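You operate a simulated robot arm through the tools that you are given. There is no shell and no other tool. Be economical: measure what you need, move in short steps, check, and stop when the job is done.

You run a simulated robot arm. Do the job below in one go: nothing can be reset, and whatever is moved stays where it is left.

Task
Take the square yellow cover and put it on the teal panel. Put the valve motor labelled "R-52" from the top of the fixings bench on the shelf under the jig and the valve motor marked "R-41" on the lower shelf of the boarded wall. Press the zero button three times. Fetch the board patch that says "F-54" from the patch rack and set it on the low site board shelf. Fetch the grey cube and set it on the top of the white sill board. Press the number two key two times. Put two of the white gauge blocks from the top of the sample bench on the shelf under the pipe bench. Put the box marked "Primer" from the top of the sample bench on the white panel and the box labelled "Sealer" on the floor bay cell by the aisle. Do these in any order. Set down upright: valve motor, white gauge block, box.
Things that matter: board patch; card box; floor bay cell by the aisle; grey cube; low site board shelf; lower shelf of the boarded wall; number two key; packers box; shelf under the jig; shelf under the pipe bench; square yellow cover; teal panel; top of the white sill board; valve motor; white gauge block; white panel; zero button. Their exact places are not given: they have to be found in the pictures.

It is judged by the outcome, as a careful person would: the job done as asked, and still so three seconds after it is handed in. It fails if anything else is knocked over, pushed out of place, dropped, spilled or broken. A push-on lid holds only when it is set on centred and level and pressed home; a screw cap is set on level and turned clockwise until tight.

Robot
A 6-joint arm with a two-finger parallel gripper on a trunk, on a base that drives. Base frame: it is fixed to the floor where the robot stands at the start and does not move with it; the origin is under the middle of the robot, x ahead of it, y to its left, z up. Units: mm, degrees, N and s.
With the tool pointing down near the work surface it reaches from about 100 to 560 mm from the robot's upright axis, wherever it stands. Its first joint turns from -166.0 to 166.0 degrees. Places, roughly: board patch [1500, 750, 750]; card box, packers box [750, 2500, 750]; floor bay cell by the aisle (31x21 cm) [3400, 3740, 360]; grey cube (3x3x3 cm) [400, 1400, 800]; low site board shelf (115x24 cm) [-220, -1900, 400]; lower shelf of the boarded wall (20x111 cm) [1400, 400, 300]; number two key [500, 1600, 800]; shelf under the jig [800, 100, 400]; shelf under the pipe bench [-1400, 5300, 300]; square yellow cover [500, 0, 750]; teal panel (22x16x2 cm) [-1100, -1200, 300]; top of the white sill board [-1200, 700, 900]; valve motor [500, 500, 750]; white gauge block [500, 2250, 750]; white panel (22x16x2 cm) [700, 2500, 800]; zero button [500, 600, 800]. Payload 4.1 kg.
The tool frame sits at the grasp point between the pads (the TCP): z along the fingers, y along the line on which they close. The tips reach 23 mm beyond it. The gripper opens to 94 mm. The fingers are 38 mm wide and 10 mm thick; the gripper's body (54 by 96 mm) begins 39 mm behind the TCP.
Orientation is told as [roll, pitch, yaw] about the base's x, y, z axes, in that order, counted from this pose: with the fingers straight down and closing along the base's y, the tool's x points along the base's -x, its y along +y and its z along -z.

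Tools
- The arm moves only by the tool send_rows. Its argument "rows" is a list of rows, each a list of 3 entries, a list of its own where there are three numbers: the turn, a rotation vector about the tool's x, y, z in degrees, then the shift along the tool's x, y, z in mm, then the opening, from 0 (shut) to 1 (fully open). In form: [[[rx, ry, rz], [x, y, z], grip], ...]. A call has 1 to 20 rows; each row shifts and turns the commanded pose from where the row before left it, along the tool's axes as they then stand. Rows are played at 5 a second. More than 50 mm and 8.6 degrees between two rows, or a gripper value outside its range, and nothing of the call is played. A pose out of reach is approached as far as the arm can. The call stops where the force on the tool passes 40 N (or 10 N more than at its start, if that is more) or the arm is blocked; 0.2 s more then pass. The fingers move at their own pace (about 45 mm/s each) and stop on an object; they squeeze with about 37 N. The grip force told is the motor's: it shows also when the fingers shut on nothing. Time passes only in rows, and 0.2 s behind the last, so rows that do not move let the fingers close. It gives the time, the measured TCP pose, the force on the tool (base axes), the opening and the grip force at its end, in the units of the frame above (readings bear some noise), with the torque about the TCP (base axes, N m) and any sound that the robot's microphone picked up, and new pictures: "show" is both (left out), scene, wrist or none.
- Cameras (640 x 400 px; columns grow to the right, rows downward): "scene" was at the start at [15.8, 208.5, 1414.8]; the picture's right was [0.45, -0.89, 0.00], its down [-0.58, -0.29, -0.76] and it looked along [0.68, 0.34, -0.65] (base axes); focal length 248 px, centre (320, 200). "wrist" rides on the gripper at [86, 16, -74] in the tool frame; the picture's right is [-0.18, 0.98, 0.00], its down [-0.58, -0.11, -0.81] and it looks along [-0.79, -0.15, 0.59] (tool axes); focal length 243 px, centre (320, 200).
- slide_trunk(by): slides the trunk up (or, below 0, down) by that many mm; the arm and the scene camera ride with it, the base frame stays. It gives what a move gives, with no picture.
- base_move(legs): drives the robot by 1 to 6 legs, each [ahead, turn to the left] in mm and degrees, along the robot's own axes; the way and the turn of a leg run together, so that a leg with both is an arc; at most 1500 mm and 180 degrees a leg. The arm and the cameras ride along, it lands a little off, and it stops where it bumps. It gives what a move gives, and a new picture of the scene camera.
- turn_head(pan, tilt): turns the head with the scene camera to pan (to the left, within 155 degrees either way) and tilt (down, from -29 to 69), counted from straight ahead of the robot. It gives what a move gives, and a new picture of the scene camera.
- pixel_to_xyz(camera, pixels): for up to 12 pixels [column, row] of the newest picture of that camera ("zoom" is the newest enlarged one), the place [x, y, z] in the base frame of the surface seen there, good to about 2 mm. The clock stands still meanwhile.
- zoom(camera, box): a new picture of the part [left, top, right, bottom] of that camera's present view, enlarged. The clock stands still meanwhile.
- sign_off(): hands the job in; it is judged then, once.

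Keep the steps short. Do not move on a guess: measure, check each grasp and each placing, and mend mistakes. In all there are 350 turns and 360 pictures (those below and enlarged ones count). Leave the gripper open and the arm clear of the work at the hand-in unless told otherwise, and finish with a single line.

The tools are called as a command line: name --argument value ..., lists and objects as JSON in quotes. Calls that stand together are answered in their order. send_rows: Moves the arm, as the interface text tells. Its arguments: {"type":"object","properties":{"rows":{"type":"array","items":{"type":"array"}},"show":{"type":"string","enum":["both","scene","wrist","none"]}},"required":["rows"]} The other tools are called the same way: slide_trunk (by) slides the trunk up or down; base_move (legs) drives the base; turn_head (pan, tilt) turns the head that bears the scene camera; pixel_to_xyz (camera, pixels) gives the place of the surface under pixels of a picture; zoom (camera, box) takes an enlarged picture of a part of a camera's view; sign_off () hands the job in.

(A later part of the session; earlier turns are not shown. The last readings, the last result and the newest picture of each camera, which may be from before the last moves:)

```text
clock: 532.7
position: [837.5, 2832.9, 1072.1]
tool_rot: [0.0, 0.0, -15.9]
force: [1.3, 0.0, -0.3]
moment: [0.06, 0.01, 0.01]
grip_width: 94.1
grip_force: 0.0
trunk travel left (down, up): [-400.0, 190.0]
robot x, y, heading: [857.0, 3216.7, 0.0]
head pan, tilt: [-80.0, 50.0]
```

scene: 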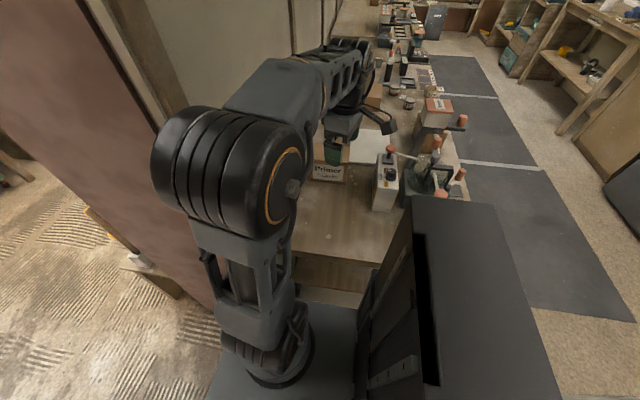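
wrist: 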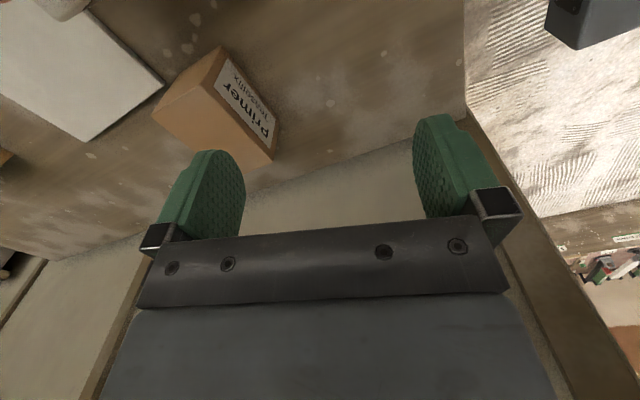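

Blocked slightly early, but close enough. I measure Primer's and the panel's corners in this view.

pixel_to_xyz --camera "wrist" --pixels '[[222, 48], [155, 113], [272, 155], [210, 100], [240, 155], [190, 80], [160, 84], [92, 137], [85, 20], [100, 60], [245, 100], [215, 135]]'

```text
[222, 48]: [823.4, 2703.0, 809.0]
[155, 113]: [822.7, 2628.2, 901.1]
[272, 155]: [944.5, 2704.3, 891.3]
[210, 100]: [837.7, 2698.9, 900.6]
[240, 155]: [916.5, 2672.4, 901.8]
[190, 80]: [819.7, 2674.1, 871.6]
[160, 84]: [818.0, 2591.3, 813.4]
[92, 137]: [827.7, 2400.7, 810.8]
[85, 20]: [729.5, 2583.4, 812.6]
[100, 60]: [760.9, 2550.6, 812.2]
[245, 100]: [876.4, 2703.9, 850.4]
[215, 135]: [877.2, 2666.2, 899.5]
```

Primer centre (884,2664), x 822–945, y 2624–2704. I align (yaw 0) and go above it.

send_rows --rows '[[[0, 0, -7.95], [0, 0, 0], 1], [[0, 0, -7.95], [0, 0, 0], 1], [[0, 0, 0], [-11.6, -42.3, 0], 1], [[0, 0, 0], [-11.6, -42.3, 0], 1], [[0, 0, 0], [-11.6, -42.3, 0], 1], [[0, 0, 0], [-11.6, -42.3, 0], 1], [[0, 0, 0], [0, 0, 45], 1], [[0, 0, 0], [0, 0, 45], 1], [[0, 0, 0], [0, 0, 0], 1]]' --show "wrist"

```text
clock: 534.7
position: [881.3, 2664.5, 983.6]
tool_rot: [0.0, 0.1, -0.1]
force: [-0.5, -0.2, -0.4]
moment: [0.03, 0.02, -0.01]
grip_width: 93.9
grip_force: 0.2
trunk travel left (down, up): [-400.0, 190.0]
robot x, y, heading: [854.5, 3211.3, -0.5]
head pan, tilt: [-80.0, 50.0]
```

wrist: 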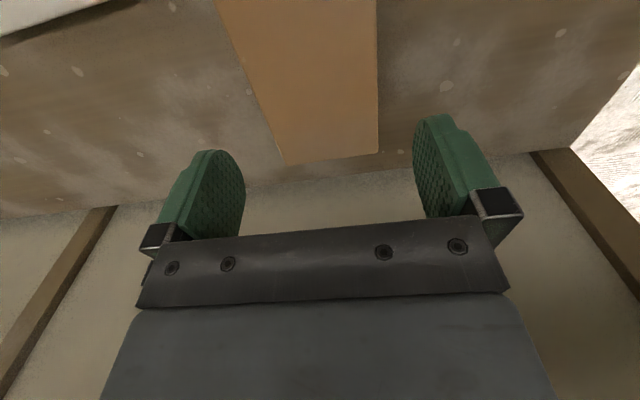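

pixel_to_xyz --camera "wrist" --pixels '[[289, 160], [376, 150], [268, 110], [376, 100], [245, 60], [376, 50]]'

```text
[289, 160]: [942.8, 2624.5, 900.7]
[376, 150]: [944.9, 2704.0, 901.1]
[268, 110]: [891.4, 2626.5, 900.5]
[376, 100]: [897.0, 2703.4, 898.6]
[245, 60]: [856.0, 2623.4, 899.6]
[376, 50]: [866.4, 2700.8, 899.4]
```

Aligned to within 1–2 mm. I descend 109 and close.

send_rows --rows '[[[0, 0, 0], [0, -1, 40], 1], [[0, 0, 0], [0, 0, 40], 1], [[0, 0, 0], [0, 0, 29], 1], [[0, 0, 0], [0, 0, 0], 1], [[0, 0, 0], [0, 0, 0], 0], [[0, 0, 0], [0, 0, 0], 0], [[0, 0, 0], [0, 0, 0], 0], [[0, 0, 0], [0, 0, -30], 0], [[0, 0, 0], [0, 0, 0], 0]]' --show "wrist"

```text
clock: 536.7
position: [882.4, 2664.9, 902.9]
tool_rot: [0.2, 0.1, 0.0]
force: [-0.3, 0.2, -4.4]
moment: [0.01, 0.04, 0.03]
grip_width: 84.8
grip_force: 37.4
trunk travel left (down, up): [-400.0, 190.0]
robot x, y, heading: [856.7, 3217.0, -0.2]
head pan, tilt: [-80.0, 50.0]
```

wrist: 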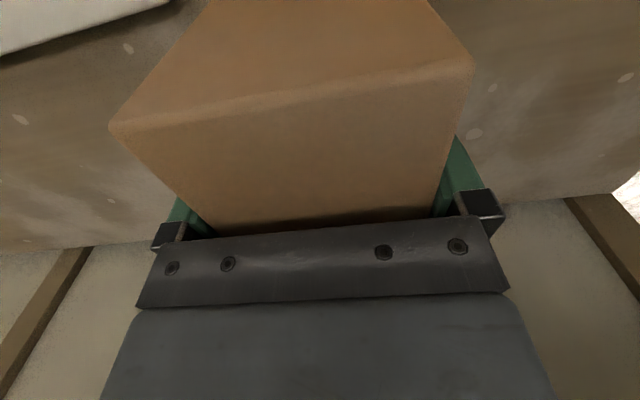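

Primer held. I lift, retract and raise the trunk for transport.

send_rows --rows '[[[0, 0, 0], [0, 0, -45], 0], [[0, 0, 0], [0, 0, -45], 0], [[0, 0, 0], [0, 45, 0], 0], [[0, 0, 0], [0, 45, 0], 0], [[0, 0, 0], [0, 45, 0], 0], [[0, 0, 0], [0, 0, 0], 0]]' --show "none"

slide_trunk --by 180

base_move --legs '[[0, -20], [-600, 0], [0, 104.5]]'

turn_head --pan -130 --tilt 45

```text
clock: 538.1
position: [882.8, 2799.0, 992.0]
tool_rot: [0.1, 0.2, -0.1]
force: [0.3, -0.3, -3.7]
moment: [-0.01, 0.01, 0.02]
grip_width: 84.9
grip_force: 36.9
trunk travel left (down, up): [-400.0, 190.0]
robot x, y, heading: [857.4, 3215.4, -0.2]
head pan, tilt: [-80.0, 50.0]
```

```text
clock: 540.1
position: [882.8, 2798.0, 1172.1]
tool_rot: [0.0, 0.2, 0.0]
force: [0.6, 0.4, -3.9]
moment: [0.0, 0.03, -0.01]
grip_width: 85.1
grip_force: 37.4
trunk travel left (down, up): [-580.0, 10.0]
robot x, y, heading: [854.1, 3215.7, -0.3]
head pan, tilt: [-80.0, 50.0]
```

```text
clock: 548.9
position: [702.9, 3396.8, 1171.7]
tool_rot: [0.0, 0.1, 82.5]
force: [0.4, 0.6, -3.9]
moment: [-0.01, -0.02, 0.02]
grip_width: 85.0
grip_force: 37.3
trunk travel left (down, up): [-580.0, 10.0]
robot x, y, heading: [284.1, 3425.5, 82.0]
head pan, tilt: [-80.0, 50.0]
```

scene: 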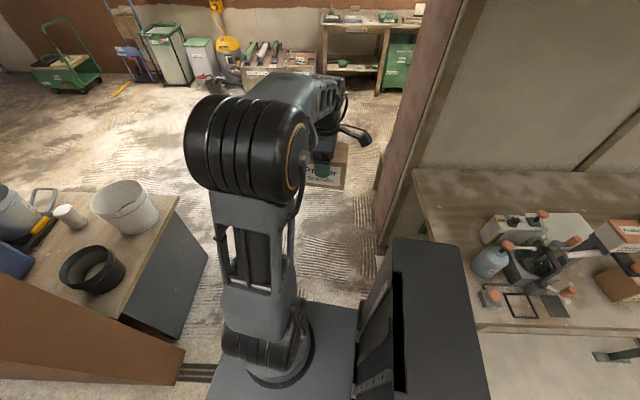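

```text
clock: 550.1
position: [702.2, 3396.7, 1172.6]
tool_rot: [0.1, 0.1, 82.6]
force: [0.1, -0.1, -3.5]
moment: [-0.02, 0.0, 0.0]
grip_width: 84.9
grip_force: 37.2
trunk travel left (down, up): [-580.0, 10.0]
robot x, y, heading: [282.5, 3423.5, 82.0]
head pan, tilt: [-130.0, 45.0]
```

scene: 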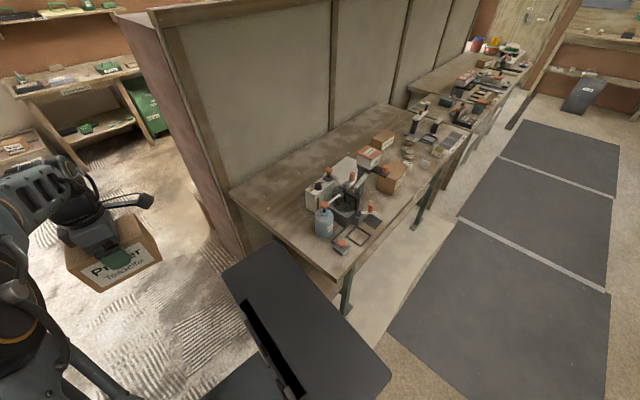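

pixel_to_xyz --camera "scene" --pixels '[[345, 308], [415, 226], [334, 278], [440, 170], [350, 290], [430, 200]]'

```text
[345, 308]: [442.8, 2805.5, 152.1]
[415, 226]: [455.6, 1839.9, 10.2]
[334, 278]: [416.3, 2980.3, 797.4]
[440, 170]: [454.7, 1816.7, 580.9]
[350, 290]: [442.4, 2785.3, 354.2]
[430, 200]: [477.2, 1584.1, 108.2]
```

Legs of the bench are at x≥440. I reverse into the aisle to about (185,2475).

base_move --legs '[[0, 2.2], [-954, 0], [0, 5.8]]'

turn_head --pan -85 --tilt 50

```text
clock: 553.0
position: [664.4, 3085.7, 1170.5]
tool_rot: [0.2, 0.3, 86.1]
force: [0.9, 0.4, -4.2]
moment: [-0.02, 0.04, 0.04]
grip_width: 84.8
grip_force: 37.1
trunk travel left (down, up): [-580.0, 10.0]
robot x, y, heading: [247.7, 3085.9, 85.7]
head pan, tilt: [-130.0, 45.0]
stopped in leg 2: the robot was blocked; the commanded pose is now the measured one
```

scene: 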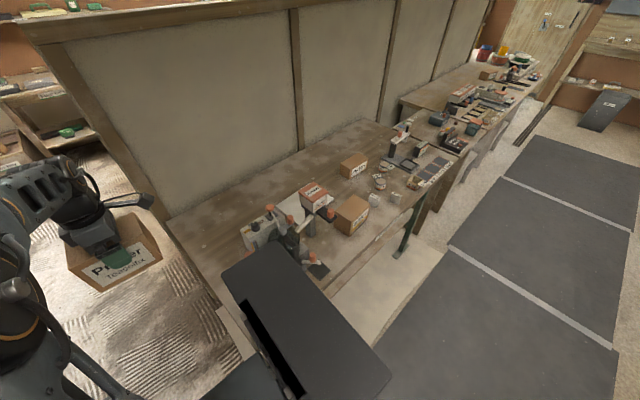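

```text
clock: 554.1
position: [664.4, 3082.7, 1172.1]
tool_rot: [0.1, 0.3, 85.9]
force: [0.4, -0.1, -5.0]
moment: [-0.01, -0.02, 0.02]
grip_width: 85.1
grip_force: 37.1
trunk travel left (down, up): [-580.0, 10.0]
robot x, y, heading: [243.6, 3086.4, 85.8]
head pan, tilt: [-85.0, 50.0]
```

scene: 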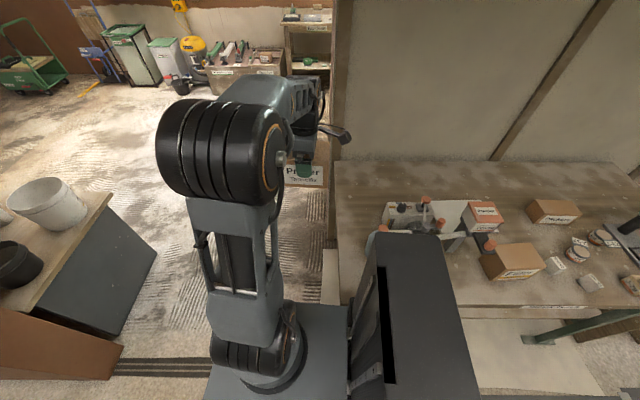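

The rear corner met the bench leg. I step forward, move ~90 mm away from the bench, and reverse again.

base_move --legs '[[150, 0], [0, -20], [-230, 0], [0, 25], [-550, 0]]'

```text
clock: 562.0
position: [594.1, 2513.9, 1171.9]
tool_rot: [0.3, 0.3, 91.8]
force: [-0.5, 0.6, -4.5]
moment: [0.02, 0.01, 0.0]
grip_width: 84.8
grip_force: 37.1
trunk travel left (down, up): [-580.0, 10.0]
robot x, y, heading: [178.1, 2477.3, 91.8]
head pan, tilt: [-85.0, 50.0]
```

scene: 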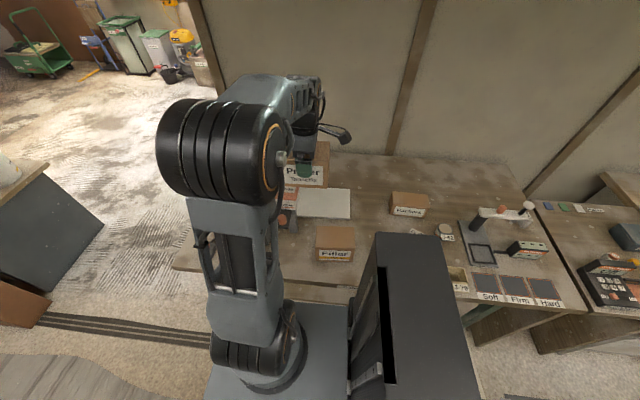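

I measure the panel and neighbours from here.

pixel_to_xyz --camera "scene" --pixels '[[302, 215], [348, 216], [350, 191], [325, 203], [303, 192], [325, 216], [335, 228], [320, 240], [353, 240], [290, 205], [288, 190], [395, 205]]'

zoom --camera "scene" --box '[260, 150, 420, 270]'

```text
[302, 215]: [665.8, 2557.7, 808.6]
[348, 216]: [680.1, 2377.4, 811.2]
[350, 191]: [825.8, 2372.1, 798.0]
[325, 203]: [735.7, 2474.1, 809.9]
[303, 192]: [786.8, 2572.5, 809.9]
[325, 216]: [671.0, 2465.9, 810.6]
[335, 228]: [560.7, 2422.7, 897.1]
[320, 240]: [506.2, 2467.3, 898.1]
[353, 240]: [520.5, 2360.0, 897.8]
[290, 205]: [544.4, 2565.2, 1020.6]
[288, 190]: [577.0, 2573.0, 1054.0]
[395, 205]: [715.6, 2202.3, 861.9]
```

```text
3.33 times, centred on (340, 210) of scene
```

zoom: 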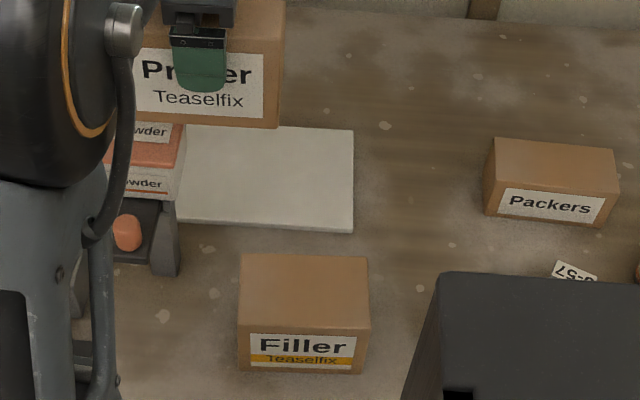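

Panel: x 662–825, y 2372–2590; the powder hopper (y>2540) and Filler box are clear of my path. I extend to (720,2450) at height, then lower the trunk 180.

send_rows --rows '[[[0, 0, 0], [22.6, -41.3, 0], 0], [[0, 0, 0], [22.6, -41.3, 0], 0], [[0, 0, 0], [22.6, -41.3, 0], 0], [[0, 0, 0], [0, 0, 0], 0]]' --show "none"

slide_trunk --by -180

send_rows --rows '[[[0, 0, 0], [0, 0, 40], 0], [[0, 0, 0], [0, 0, 40], 0], [[0, 0, 0], [0, 0, 0], 0]]'

```text
clock: 563.0
position: [717.5, 2452.3, 1171.2]
tool_rot: [0.2, 0.2, 91.8]
force: [-0.1, 0.6, -5.0]
moment: [0.0, 0.0, 0.0]
grip_width: 84.8
grip_force: 37.3
trunk travel left (down, up): [-580.0, 10.0]
robot x, y, heading: [175.0, 2474.6, 91.4]
head pan, tilt: [-85.0, 50.0]
```

```text
clock: 565.0
position: [718.2, 2452.6, 991.0]
tool_rot: [0.3, 0.2, 91.9]
force: [-0.9, 0.4, -4.9]
moment: [0.0, 0.01, 0.03]
grip_width: 84.6
grip_force: 37.1
trunk travel left (down, up): [-400.0, 190.0]
robot x, y, heading: [175.0, 2477.8, 91.4]
head pan, tilt: [-85.0, 50.0]
```

```text
clock: 565.8
position: [718.1, 2451.1, 910.6]
tool_rot: [0.3, 0.2, 91.8]
force: [0.1, 0.8, -5.1]
moment: [-0.01, 0.0, -0.04]
grip_width: 84.9
grip_force: 36.9
trunk travel left (down, up): [-400.0, 190.0]
robot x, y, heading: [174.6, 2478.1, 91.5]
head pan, tilt: [-85.0, 50.0]
```

scene: 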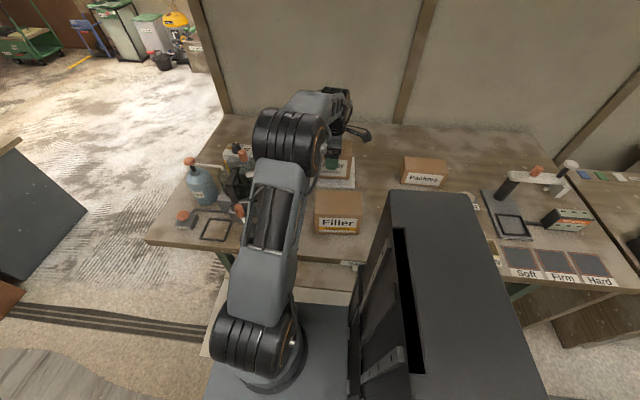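
wrist: 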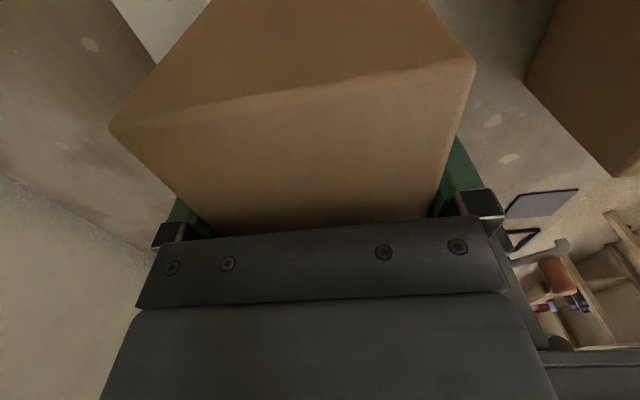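

zoom --camera "scene" --box '[210, 90, 410, 250]'

send_rows --rows '[[[0, 0, 0], [0, 0, 18], 0], [[0, 0, 0], [0, 0, 4], 0], [[0, 0, 0], [0, 0, 2], 0], [[0, 0, 0], [0, 0, 1], 0], [[0, 0, 0], [0, 0, 0], 0]]' --show "none"

```text
2.50 times, centred on (310, 170) of scene
```

zoom: 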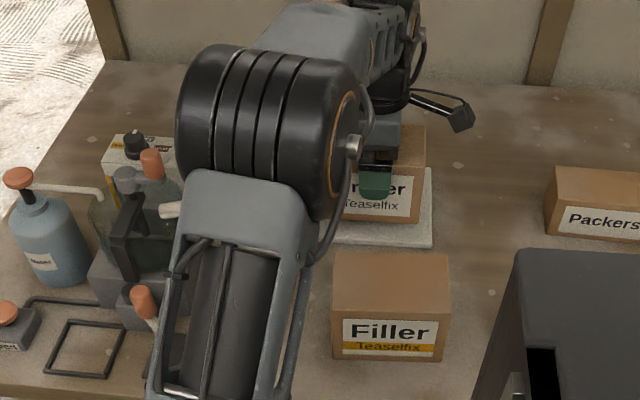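

```text
clock: 567.0
position: [718.7, 2453.4, 884.8]
tool_rot: [0.2, 0.2, 91.8]
force: [0.3, -0.7, -5.0]
moment: [0.0, -0.01, 0.04]
grip_width: 85.1
grip_force: 37.1
trunk travel left (down, up): [-400.0, 190.0]
robot x, y, heading: [178.2, 2472.8, 91.7]
head pan, tilt: [-85.0, 50.0]
```

No contact yet. I check the elbow's clearance to the powder hopper.

pixel_to_xyz --camera "scene" --pixels '[[290, 130], [262, 150], [255, 130], [300, 160], [270, 200], [240, 155], [245, 170]]'

zoom --camera "scene" --box '[210, 100, 330, 200]'

```text
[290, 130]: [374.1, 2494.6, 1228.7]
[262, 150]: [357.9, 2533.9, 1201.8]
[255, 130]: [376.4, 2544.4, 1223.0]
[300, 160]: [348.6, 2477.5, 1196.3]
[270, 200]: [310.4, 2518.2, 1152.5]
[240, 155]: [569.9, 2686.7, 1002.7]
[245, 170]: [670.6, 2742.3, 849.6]
```

```text
4.00 times, centred on (270, 150) of scene
```

zoom: 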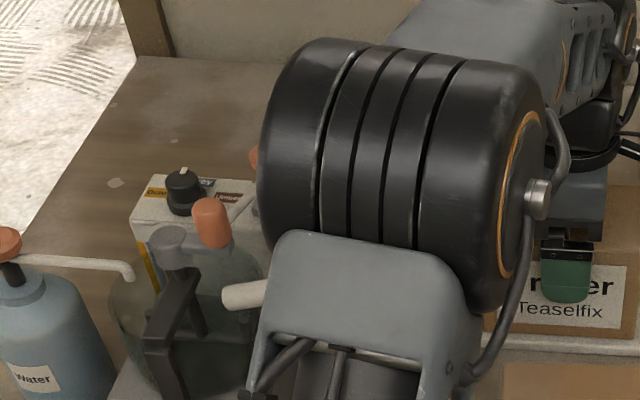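

Clearance exists. I continue 1 mm steps to contact.

send_rows --rows '[[[0, 0, 0], [0, 0, 1], 0], [[0, 0, 0], [0, 0, 1], 0], [[0, 0, 0], [0, 0, 0], 0]]' --show "none"

```text
clock: 567.8
position: [718.4, 2451.6, 884.3]
tool_rot: [0.0, 0.1, 91.8]
force: [0.4, 0.3, 0.6]
moment: [0.37, -0.12, 0.03]
grip_width: 85.1
grip_force: 37.3
trunk travel left (down, up): [-400.0, 190.0]
robot x, y, heading: [178.3, 2473.9, 91.7]
head pan, tilt: [-85.0, 50.0]
```

Weight taken (5 N less). I press 0.8 mm more, open and lift.

send_rows --rows '[[[0, 0, 0], [0, 0, 0.8], 0], [[0, 0, 0], [0, 0, 0], 1], [[0, 0, 0], [0, 0, 0], 1], [[0, 0, 0], [0, 0, -25], 1], [[0, 0, 0], [0, 0, -45], 1], [[0, 0, 0], [0, 0, -45], 1], [[0, 0, 0], [0, 0, -45], 1], [[0, 0, 0], [0, 45, 0], 1], [[0, 0, 0], [0, 45, 0], 1], [[0, 0, 0], [0, 45, 0], 1]]'

zoom --camera "scene" --box '[220, 110, 460, 270]'

```text
clock: 570.0
position: [582.7, 2446.0, 1045.1]
tool_rot: [0.1, 0.2, 91.8]
force: [0.3, -0.3, -0.6]
moment: [0.0, -0.01, 0.04]
grip_width: 94.0
grip_force: 0.1
trunk travel left (down, up): [-400.0, 190.0]
robot x, y, heading: [179.2, 2472.8, 91.5]
head pan, tilt: [-85.0, 50.0]
```

scene: 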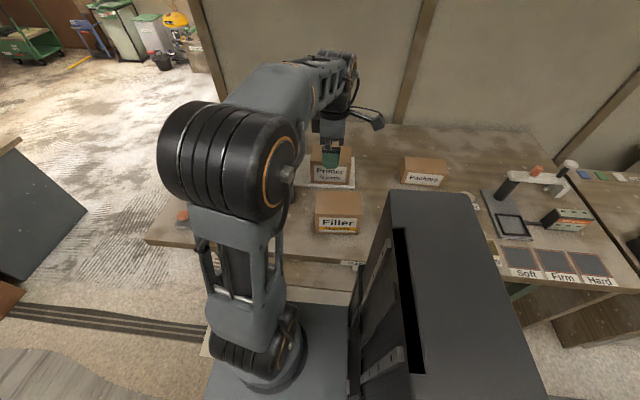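
wrist: 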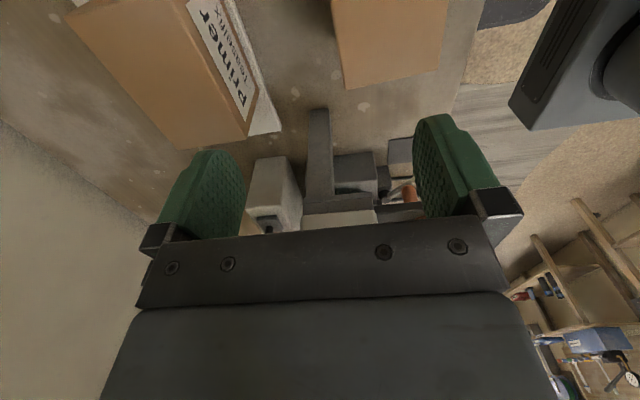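

```text
2.50 times, centred on (340, 190) of scene
```

zoom: 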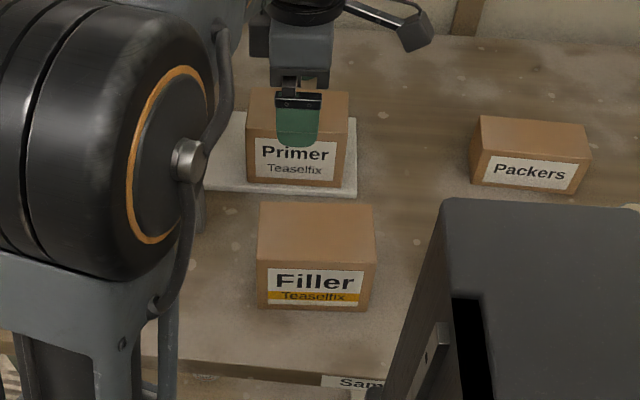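

Primer stands on the white panel. Now the gauge blocks: I bring the arm toward the "25 mm" block near (515,2269), turning the tool to point radially.

send_rows --rows '[[[0, 0, 0], [23.8, 31.4, 0], 0.9], [[0, 0, 0], [23.8, 31.4, 0], 0.9], [[0, 0, 0], [23.8, 31.4, 0], 0.9], [[0, 0, 0], [23.8, 31.4, 0], 0.9], [[0, 0, 0], [23.8, 31.4, 0], 0.9], [[0, 0, 8.2], [0, 0, 0], 0.9], [[0, 0, 8.2], [0, 0, 0], 0.9], [[0, 0, 8.2], [0, 0, 0], 0.9], [[0, 0, 8.2], [0, 0, 0], 0.9], [[0, 0, 8.2], [0, 0, 0], 0.9], [[0, 0, 8.2], [0, 0, 0], 0.9], [[0, 0, 8.2], [0, 0, 0], 0.9], [[0, 0, 8.2], [0, 0, 0], 0.9], [[0, 0, 8.2], [0, 0, 0], 0.9], [[0, 0, 8.2], [0, 0, 0], 0.9], [[0, 0, 8.2], [0, 0, 0], 0.9], [[0, 0, 8.2], [0, 0, 0], 0.9], [[0, 0, 8.2], [0, 0, 0], 0.9], [[0, 0, 8.2], [0, 0, 0], 0.9], [[0, 0, 8.2], [0, 0, 0], 0.9]]' --show "wrist"

```text
clock: 574.2
position: [429.5, 2323.9, 1044.4]
tool_rot: [-0.1, 0.0, -31.4]
force: [0.1, 0.2, 0.1]
moment: [0.01, -0.02, 0.03]
grip_width: 84.7
grip_force: 0.1
trunk travel left (down, up): [-400.0, 190.0]
robot x, y, heading: [174.2, 2475.2, 91.8]
head pan, tilt: [-85.0, 50.0]
```

wrist: 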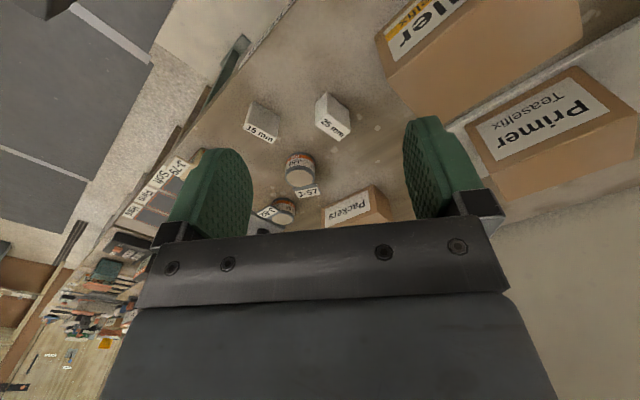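

Both blocks are visible (262,120) and (333,117). I enlarge and measure.

zoom --camera "wrist" --box '[230, 80, 370, 155]'

pixel_to_xyz --camera "wrist" --pixels '[[318, 122], [350, 130], [336, 137], [327, 97], [344, 105], [333, 118], [246, 125], [276, 138], [250, 103], [278, 113], [262, 120], [316, 100]]'

```text
4.57 times, centred on (300, 118) of wrist
```

zoom: 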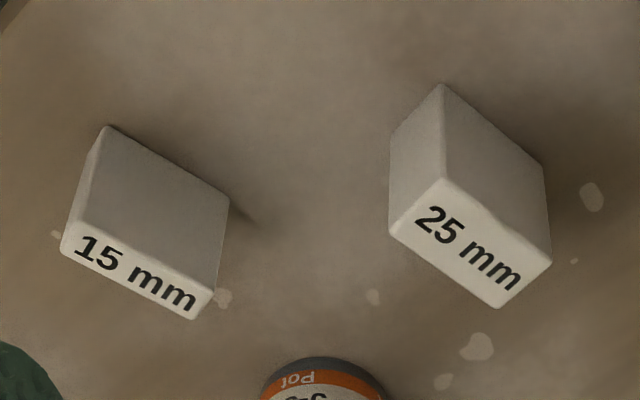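

```text
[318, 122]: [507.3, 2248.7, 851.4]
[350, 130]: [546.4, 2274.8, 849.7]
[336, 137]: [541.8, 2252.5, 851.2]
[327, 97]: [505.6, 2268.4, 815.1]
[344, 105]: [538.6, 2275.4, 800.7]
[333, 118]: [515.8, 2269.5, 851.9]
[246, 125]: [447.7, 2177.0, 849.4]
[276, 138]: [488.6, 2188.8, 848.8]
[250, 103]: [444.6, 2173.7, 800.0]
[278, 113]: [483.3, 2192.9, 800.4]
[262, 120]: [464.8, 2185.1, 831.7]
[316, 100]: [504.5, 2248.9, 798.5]
```

Blocks: 51 mm tall with top labels; "25 mm" ≈(528,2262), thin way across y, yaw≈6°. I shift the base so the arm points along it, then swing, tilt 30° and go to the pre-grasp.

base_move --legs '[[0, -13.8], [-245, 0], [0, 13.8]]'

send_rows --rows '[[[0, 0, -6.2], [2.2, 31.9, 0], 0.6], [[0, 0, -6.2], [2.2, 31.9, 0], 0.6], [[0, 0, -6.2], [2.2, 31.9, 0], 0.6], [[0, 0, -6.2], [2.2, 31.9, 0], 0.6], [[0, 0, -6.2], [2.2, 31.9, 0], 0.6], [[0, 0, -6.2], [2.2, 31.9, 0], 0.6], [[0, -7.5, 0], [-10, 0, 0], 0.6], [[0, -7.5, 0], [-10, 0, 0], 0.6], [[0, -7.5, 0], [-10, 0, 0], 0.6], [[0, -7.5, 0], [-10, 0, 0], 0.6], [[0, 0, 0], [20, 0, 26], 0.6], [[0, 0, 0], [20, 0, 26], 0.6], [[0, 0, 0], [0, 0, 0], 0.6]]' --show "wrist"

```text
clock: 577.7
position: [379.7, 2087.3, 1044.7]
tool_rot: [-0.2, -0.1, -31.1]
force: [-0.1, 0.1, 0.7]
moment: [0.0, 0.0, 0.02]
grip_width: 84.5
grip_force: 0.1
trunk travel left (down, up): [-400.0, 190.0]
robot x, y, heading: [123.4, 2236.6, 91.7]
head pan, tilt: [-85.0, 50.0]
```

scene: 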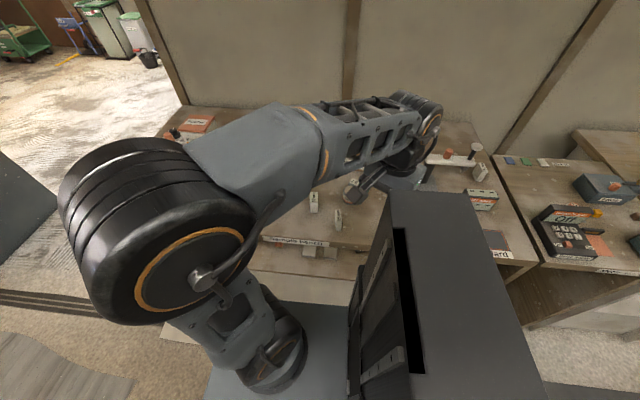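

```text
clock: 580.5
position: [448.1, 2275.7, 987.1]
tool_rot: [-0.2, -29.8, 6.2]
force: [0.8, 0.5, 0.0]
moment: [0.01, 0.01, -0.04]
grip_width: 56.6
grip_force: 0.1
trunk travel left (down, up): [-400.0, 190.0]
robot x, y, heading: [125.8, 2238.5, 91.7]
head pan, tilt: [-85.0, 50.0]
```

wrist: 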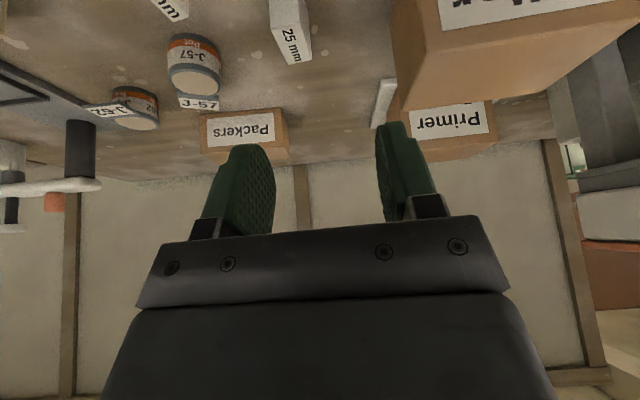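

I measure the 25 mm block's top in this view.

pixel_to_xyz --camera "wrist" --pixels '[[274, 30], [304, 28], [288, 62], [311, 59], [290, 30], [292, 48], [276, 10], [300, 10]]'

```text
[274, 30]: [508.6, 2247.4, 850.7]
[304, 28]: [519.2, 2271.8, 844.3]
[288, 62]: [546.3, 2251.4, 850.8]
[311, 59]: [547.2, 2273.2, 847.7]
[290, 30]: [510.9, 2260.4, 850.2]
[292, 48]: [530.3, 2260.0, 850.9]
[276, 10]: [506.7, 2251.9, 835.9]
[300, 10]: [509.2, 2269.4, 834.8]
```

send_rows --rows '[[[0, 0, 0], [3, -11.4, 30], 0.5], [[0, 0, 0], [3, -11.3, 30], 0.5], [[0, 0, 0], [1, 0, 40], 0.5], [[0, 0, 0], [1, 0, 40], 0.5], [[0, 0, 0], [0.9, 0, 31], 0.5], [[0, 0, 0], [0, 0, 0], 0.5], [[0, 0, 0], [0, 0, 0], 0], [[0, 0, 0], [0, 0, 0], 0], [[0, 0, 0], [0, 0, 0], 0]]' --show "wrist"

```text
clock: 582.5
position: [528.1, 2261.4, 833.0]
tool_rot: [-0.1, -29.8, 6.1]
force: [-0.4, 0.3, -0.2]
moment: [0.02, -0.01, 0.03]
grip_width: 24.2
grip_force: 37.2
trunk travel left (down, up): [-400.0, 190.0]
robot x, y, heading: [127.0, 2240.0, 91.6]
head pan, tilt: [-85.0, 50.0]
```

wrist: 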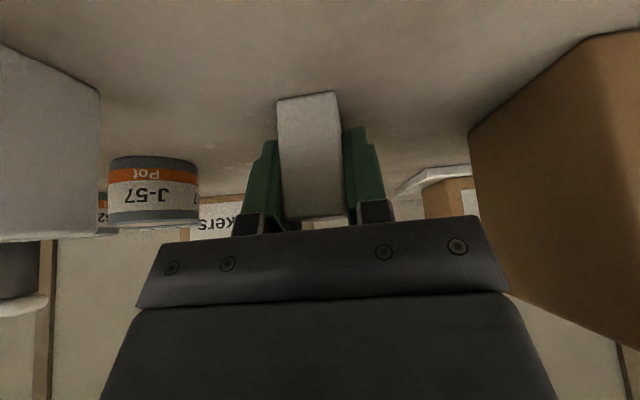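

Block 1 held (24 mm). I lift, raise the trunk, and drive north-west toward the pipe bench.

send_rows --rows '[[[0, 0, 0], [-20, 0, -34.7], 0], [[0, 0, 0], [-20, 0, -34.7], 0], [[0, 0, 0], [-20, 0, -34.7], 0], [[0, 0, 0], [0, 0, 0], 0]]' --show "none"

slide_trunk --by 185

base_move --legs '[[0, 10.3], [1150, 0], [1100, 0]]'

turn_head --pan 35 --tilt 30

```text
clock: 583.5
position: [525.3, 2261.1, 953.5]
tool_rot: [-0.2, -29.8, 6.1]
force: [0.7, 0.2, 0.6]
moment: [-0.01, 0.02, 0.0]
grip_width: 24.5
grip_force: 37.1
trunk travel left (down, up): [-400.0, 190.0]
robot x, y, heading: [123.9, 2239.7, 91.5]
head pan, tilt: [-85.0, 50.0]
```

```text
clock: 585.5
position: [526.8, 2261.0, 1136.0]
tool_rot: [-0.2, -29.9, 6.2]
force: [-0.3, -0.5, 0.2]
moment: [-0.01, 0.03, 0.04]
grip_width: 24.0
grip_force: 37.0
trunk travel left (down, up): [-585.0, 5.0]
robot x, y, heading: [126.7, 2238.8, 91.6]
head pan, tilt: [-85.0, 50.0]
```

```text
clock: 597.2
position: [74.3, 4509.2, 1137.7]
tool_rot: [-0.2, -29.8, 15.7]
force: [-0.2, 0.6, -1.2]
moment: [0.01, -0.01, -0.01]
grip_width: 24.3
grip_force: 36.5
trunk travel left (down, up): [-585.0, 5.0]
robot x, y, heading: [-313.8, 4421.8, 101.1]
head pan, tilt: [-85.0, 50.0]
```

scene: 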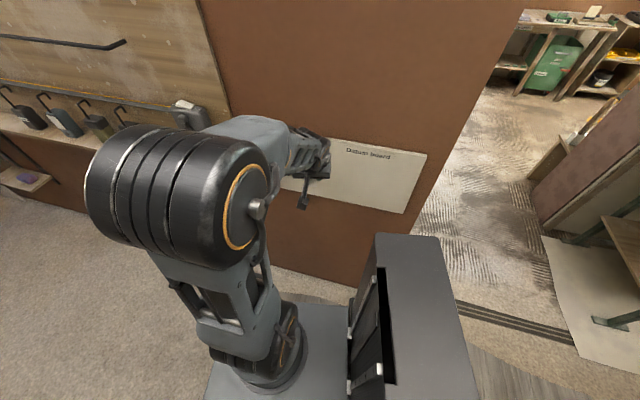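

```text
clock: 599.2
position: [75.6, 4509.8, 1136.7]
tool_rot: [-0.2, -29.9, 15.8]
force: [0.0, 0.2, 0.0]
moment: [0.0, -0.03, 0.0]
grip_width: 24.4
grip_force: 37.8
trunk travel left (down, up): [-585.0, 5.0]
robot x, y, heading: [-320.1, 4420.8, 101.1]
head pan, tilt: [35.0, 30.0]
```

scene: 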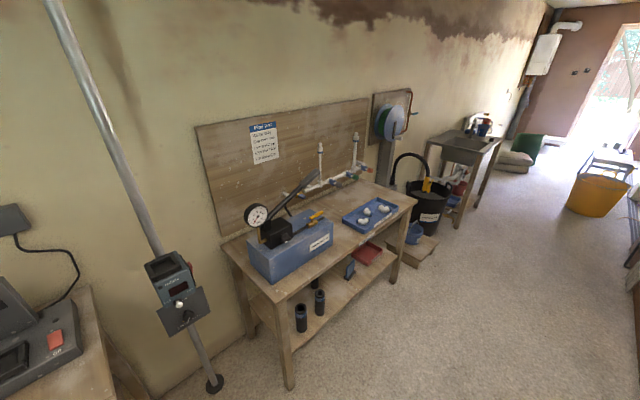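

The pipe bench is in view with its low shelf. I measure shelf, edges and items.

pixel_to_xyz --camera "scene" --pixels '[[335, 310], [310, 335], [355, 290], [335, 285], [385, 265], [320, 305], [301, 325], [350, 275], [290, 380], [395, 280], [290, 295], [410, 205]]'

zoom --camera "scene" --box '[230, 200, 430, 400]'

```text
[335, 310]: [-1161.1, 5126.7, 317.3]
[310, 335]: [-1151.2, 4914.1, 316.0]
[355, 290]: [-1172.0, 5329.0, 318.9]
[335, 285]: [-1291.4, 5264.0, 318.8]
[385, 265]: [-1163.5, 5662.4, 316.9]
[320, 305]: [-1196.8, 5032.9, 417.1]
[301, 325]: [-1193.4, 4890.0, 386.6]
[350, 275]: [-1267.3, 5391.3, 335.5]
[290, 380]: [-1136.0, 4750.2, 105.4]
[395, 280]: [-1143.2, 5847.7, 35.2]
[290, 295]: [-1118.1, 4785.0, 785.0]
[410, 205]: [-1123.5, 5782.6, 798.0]
```

```text
2.00 times, centred on (330, 300) of scene
```

zoom: 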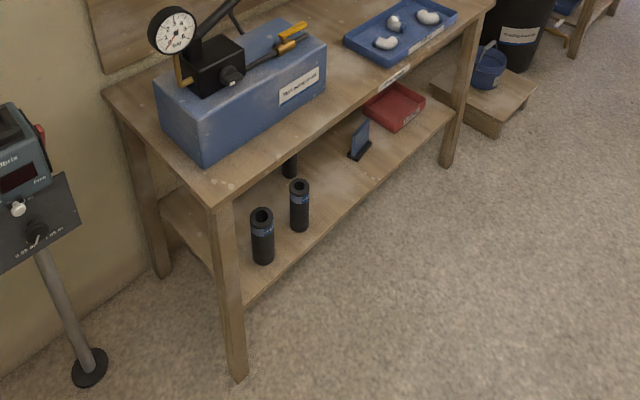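

Shelf z≈317, free between y≈5100 and 5330. I drive to face it (about (−600,5150), heading 180) and swing the arm to the front.

base_move --legs '[[0, 10], [780, 0], [0, 69]]'

send_rows --rows '[[[-2.93, 0, -5.12], [0, 41.7, 0], 0], [[-2.93, 0, -5.12], [0, 41.7, 0], 0], [[-2.93, 0, -5.12], [0, 41.7, 0], 0], [[-2.93, 0, -5.12], [0, 41.7, 0], 0], [[-2.93, 0, -5.12], [0, 41.7, 0], 0], [[-2.93, 0, -5.12], [0, 41.7, 0], 0], [[-2.93, 0, -5.12], [0, 41.7, 0], 0], [[-2.93, 0, -5.12], [0, 41.7, 0], 0], [[-2.93, 0, -5.12], [0, 41.7, 0], 0], [[-2.93, 0, -5.12], [0, 41.7, 0], 0], [[-2.93, 0, -5.12], [0, 41.7, 0], 0], [[-2.93, 0, -5.12], [0, 41.7, 0], 0], [[-2.93, 0, -5.12], [0, 41.7, 0], 0], [[-2.93, 0, -5.12], [0, 41.7, 0], 0], [[-2.93, 0, -5.12], [0, 41.7, 0], 0], [[0, 0, 0], [0, 0, 0], 0]]' --show "scene"

```text
clock: 607.1
position: [-605.4, 5542.9, 1138.4]
tool_rot: [-0.2, -29.8, 94.5]
force: [-0.1, 0.4, -1.7]
moment: [0.03, 0.0, 0.02]
grip_width: 24.2
grip_force: 37.0
trunk travel left (down, up): [-585.0, 5.0]
robot x, y, heading: [-592.1, 5141.2, -180.1]
head pan, tilt: [35.0, 30.0]
```

scene: 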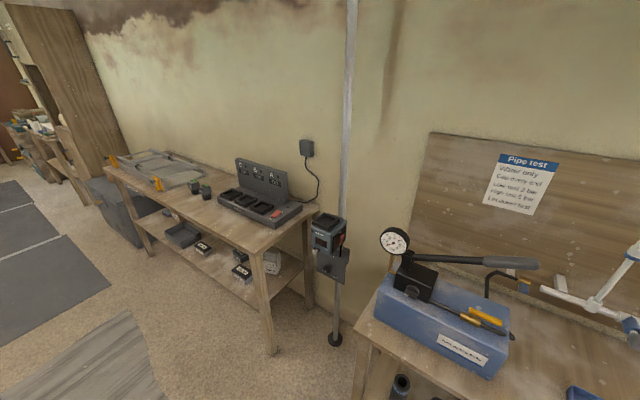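

```text
clock: 610.5
position: [-998.6, 5139.6, 1136.3]
tool_rot: [-0.1, -29.6, -177.1]
force: [-0.4, -0.5, -0.1]
moment: [-0.04, -0.03, 0.02]
grip_width: 24.5
grip_force: 37.2
trunk travel left (down, up): [-585.0, 5.0]
robot x, y, heading: [-592.2, 5140.5, -179.8]
head pan, tilt: [35.0, 30.0]
```

scene: 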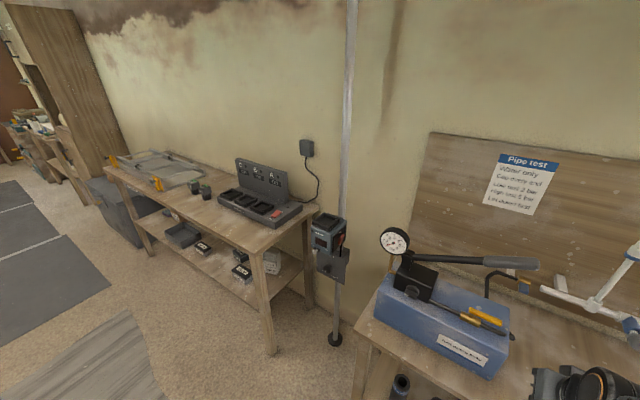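

I lower the trunk fully, then the arm to z≈411 in front of the bench.

slide_trunk --by -400

slide_trunk --by -185

send_rows --rows '[[[0, 0, 0], [23.2, 0, 40.7], 0], [[0, 0, 0], [23.2, 0, 40.7], 0], [[0, 0, 0], [23.2, 0, 40.7], 0], [[0, 0, 0], [0, 0, 0], 0]]' --show "wrist"

```text
clock: 614.3
position: [-999.0, 5138.7, 735.5]
tool_rot: [-0.1, -29.6, -177.0]
force: [0.2, 0.1, -0.5]
moment: [0.0, -0.01, 0.02]
grip_width: 24.3
grip_force: 37.0
trunk travel left (down, up): [-185.0, 405.0]
robot x, y, heading: [-596.2, 5141.9, -179.8]
head pan, tilt: [35.0, 30.0]
```

```text
clock: 616.3
position: [-998.5, 5139.1, 551.3]
tool_rot: [-0.1, -29.7, -177.0]
force: [0.3, 0.1, -0.5]
moment: [0.02, 0.0, -0.03]
grip_width: 24.4
grip_force: 36.8
trunk travel left (down, up): [0.0, 590.0]
robot x, y, heading: [-594.0, 5143.5, -180.1]
head pan, tilt: [35.0, 30.0]
```

```text
clock: 617.3
position: [-1000.2, 5137.5, 454.5]
tool_rot: [0.2, -29.6, -176.9]
force: [0.9, 0.2, -1.1]
moment: [-0.02, 0.0, 0.01]
grip_width: 24.1
grip_force: 37.1
out of reach, approached as far as the arm can: row 3
trunk travel left (down, up): [0.0, 590.0]
robot x, y, heading: [-597.1, 5142.0, -180.0]
head pan, tilt: [35.0, 30.0]
```

wrist: 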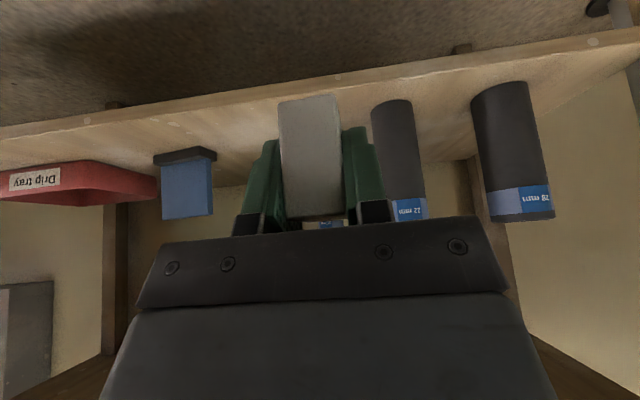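

pixel_to_xyz --camera "wrist" --pixels '[[330, 224], [375, 130], [400, 130], [210, 180], [160, 180], [350, 110], [250, 110], [230, 120]]'

base_move --legs '[[130, 0]]'

```text
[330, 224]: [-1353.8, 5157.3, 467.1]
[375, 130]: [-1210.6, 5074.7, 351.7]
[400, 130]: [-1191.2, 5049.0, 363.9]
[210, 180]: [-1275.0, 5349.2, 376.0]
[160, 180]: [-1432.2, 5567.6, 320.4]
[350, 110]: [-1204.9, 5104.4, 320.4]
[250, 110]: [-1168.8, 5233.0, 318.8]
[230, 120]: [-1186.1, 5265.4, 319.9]
```

```text
clock: 618.6
position: [-1131.3, 5135.1, 456.6]
tool_rot: [0.1, -29.7, -176.9]
force: [0.7, -0.3, 0.0]
moment: [0.01, 0.01, 0.02]
grip_width: 24.3
grip_force: 36.6
trunk travel left (down, up): [0.0, 590.0]
robot x, y, heading: [-724.0, 5142.7, -179.9]
head pan, tilt: [35.0, 30.0]
```

scene: 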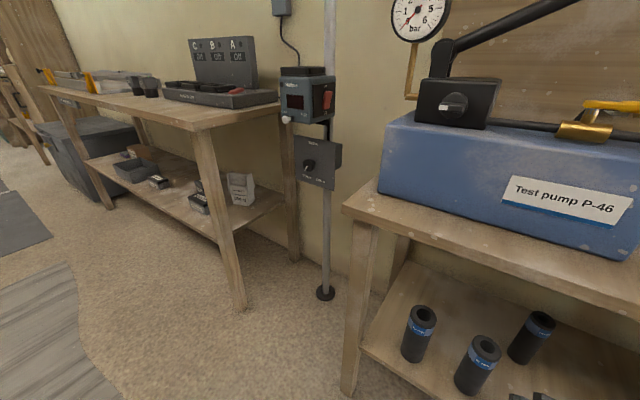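

send_rows --rows '[[[0, 0, 0], [-4.3, -5, 40.9], 0], [[0, 0, 0], [-4.3, -5, 40.9], 0], [[0, 0, 0], [-4.3, -5, 36], 0], [[0, 0, 0], [0, 0, 0], 0]]' --show "wrist"

```text
clock: 619.6
position: [-1188.2, 5140.7, 379.1]
tool_rot: [0.6, -29.5, -177.0]
force: [-0.1, -0.1, -1.0]
moment: [0.01, -0.03, 0.0]
grip_width: 24.3
grip_force: 37.2
out of reach, approached as far as the arm can: row 1
trunk travel left (down, up): [0.0, 590.0]
robot x, y, heading: [-724.7, 5140.2, -179.9]
head pan, tilt: [35.0, 30.0]
```

wrist: 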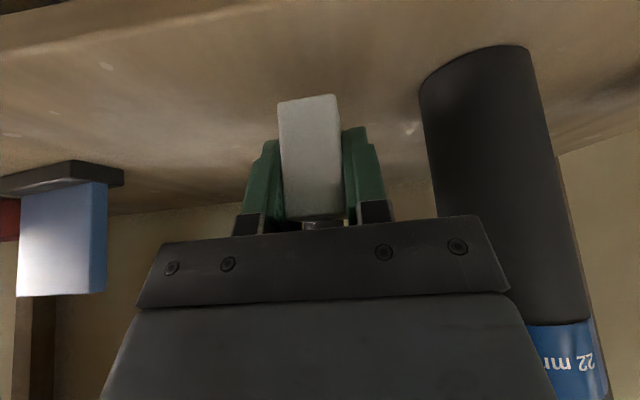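

send_rows --rows '[[[0, 0, 0], [10.9, -8, 19.1], 0], [[0, 0, 0], [1.5, 0, 2.6], 0], [[0, 0, 0], [0.75, 0, 1.3], 0], [[0, 0, 0], [0.75, 0, 1.3], 0], [[0, 0, 0], [0, 0, 0], 0]]' --show "none"

```text
clock: 620.8
position: [-1187.6, 5157.3, 351.4]
tool_rot: [0.4, -30.0, -176.9]
force: [3.9, -5.7, 28.1]
moment: [-0.01, -0.06, 0.03]
grip_width: 24.4
grip_force: 37.2
out of reach, approached as far as the arm can: row 1
trunk travel left (down, up): [0.0, 590.0]
robot x, y, heading: [-727.4, 5142.5, -179.8]
head pan, tilt: [35.0, 30.0]
```

Contact. I ease, open, and withdraw along the tool axis.

send_rows --rows '[[[0, 0, 0], [-0.6, 0, -1], 0], [[0, 0, 0], [0, 0, 0], 0.5], [[0, 0, 0], [0, 0, 0], 0.5], [[0, 0, 0], [0, 0, -30], 0.5], [[0, 0, 0], [0, 0, -40], 0.5], [[0, 0, 0], [10, 0, -30], 0.5], [[0, 0, 0], [0, 0, 0], 0.5]]' --show "wrist"

```text
clock: 622.4
position: [-1130.6, 5161.4, 429.8]
tool_rot: [0.2, -29.6, -176.9]
force: [0.1, 0.1, -0.2]
moment: [0.03, 0.02, -0.01]
grip_width: 46.9
grip_force: 0.0
trunk travel left (down, up): [0.0, 590.0]
robot x, y, heading: [-728.8, 5143.6, -179.7]
head pan, tilt: [35.0, 30.0]
```

wrist: 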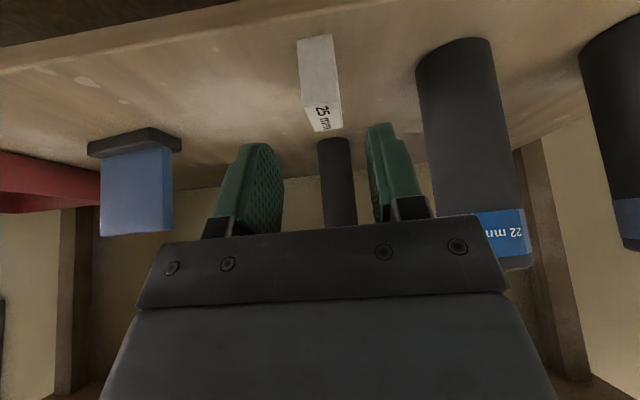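

Block 1 stands upright. I back out, raise trunk and arm, then drive back to the sample bench (reversing).

base_move --legs '[[-200, 0]]'

slide_trunk --by 400

send_rows --rows '[[[0, 0, 0], [-21.5, 0, -37.6], 0.5], [[0, 0, 0], [-21.5, 0, -37.6], 0.5], [[0, 0, 0], [-21.5, 0, -37.6], 0.5], [[0, 0, 0], [0, 0, 0], 0.5]]' --show "none"

base_move --legs '[[0, -78.7], [-1100, 0], [-1000, 0], [-1010, 0], [0, -10]]'

```text
clock: 624.0
position: [-929.7, 5160.9, 430.1]
tool_rot: [0.1, -29.5, -176.9]
force: [0.0, 0.8, 0.2]
moment: [0.01, 0.03, 0.01]
grip_width: 46.9
grip_force: 0.0
trunk travel left (down, up): [0.0, 590.0]
robot x, y, heading: [-528.4, 5140.2, -180.0]
head pan, tilt: [35.0, 30.0]
```

scene: 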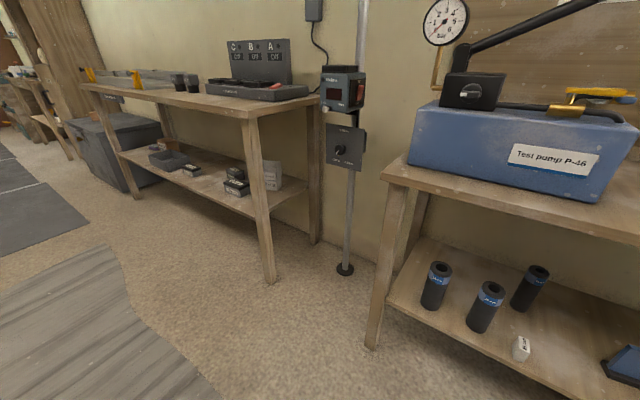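

```text
clock: 627.9
position: [-930.1, 5160.8, 830.0]
tool_rot: [0.3, -29.6, -176.9]
force: [-0.5, -0.7, 0.5]
moment: [-0.01, 0.0, -0.01]
grip_width: 46.9
grip_force: 0.1
trunk travel left (down, up): [-400.0, 190.0]
robot x, y, heading: [-527.1, 5144.6, -179.7]
head pan, tilt: [35.0, 30.0]
```

```text
clock: 628.9
position: [-932.4, 5158.6, 942.4]
tool_rot: [0.2, -29.6, -176.9]
force: [-0.3, 0.7, -0.5]
moment: [-0.03, 0.0, -0.03]
grip_width: 47.2
grip_force: 0.1
out of reach, approached as far as the arm can: row 1
trunk travel left (down, up): [-400.0, 190.0]
robot x, y, heading: [-527.2, 5144.1, -179.7]
head pan, tilt: [35.0, 30.0]
```

```text
clock: 648.0
position: [48.5, 2527.9, 942.6]
tool_rot: [0.2, -29.7, 93.7]
force: [0.2, 0.6, 0.7]
moment: [0.0, 0.01, 0.02]
grip_width: 46.9
grip_force: 0.0
trunk travel left (down, up): [-400.0, 190.0]
robot x, y, heading: [34.2, 2120.5, 90.6]
head pan, tilt: [35.0, 30.0]
```

scene: 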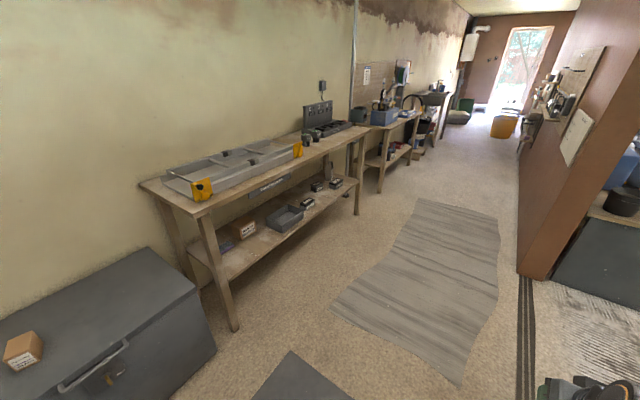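

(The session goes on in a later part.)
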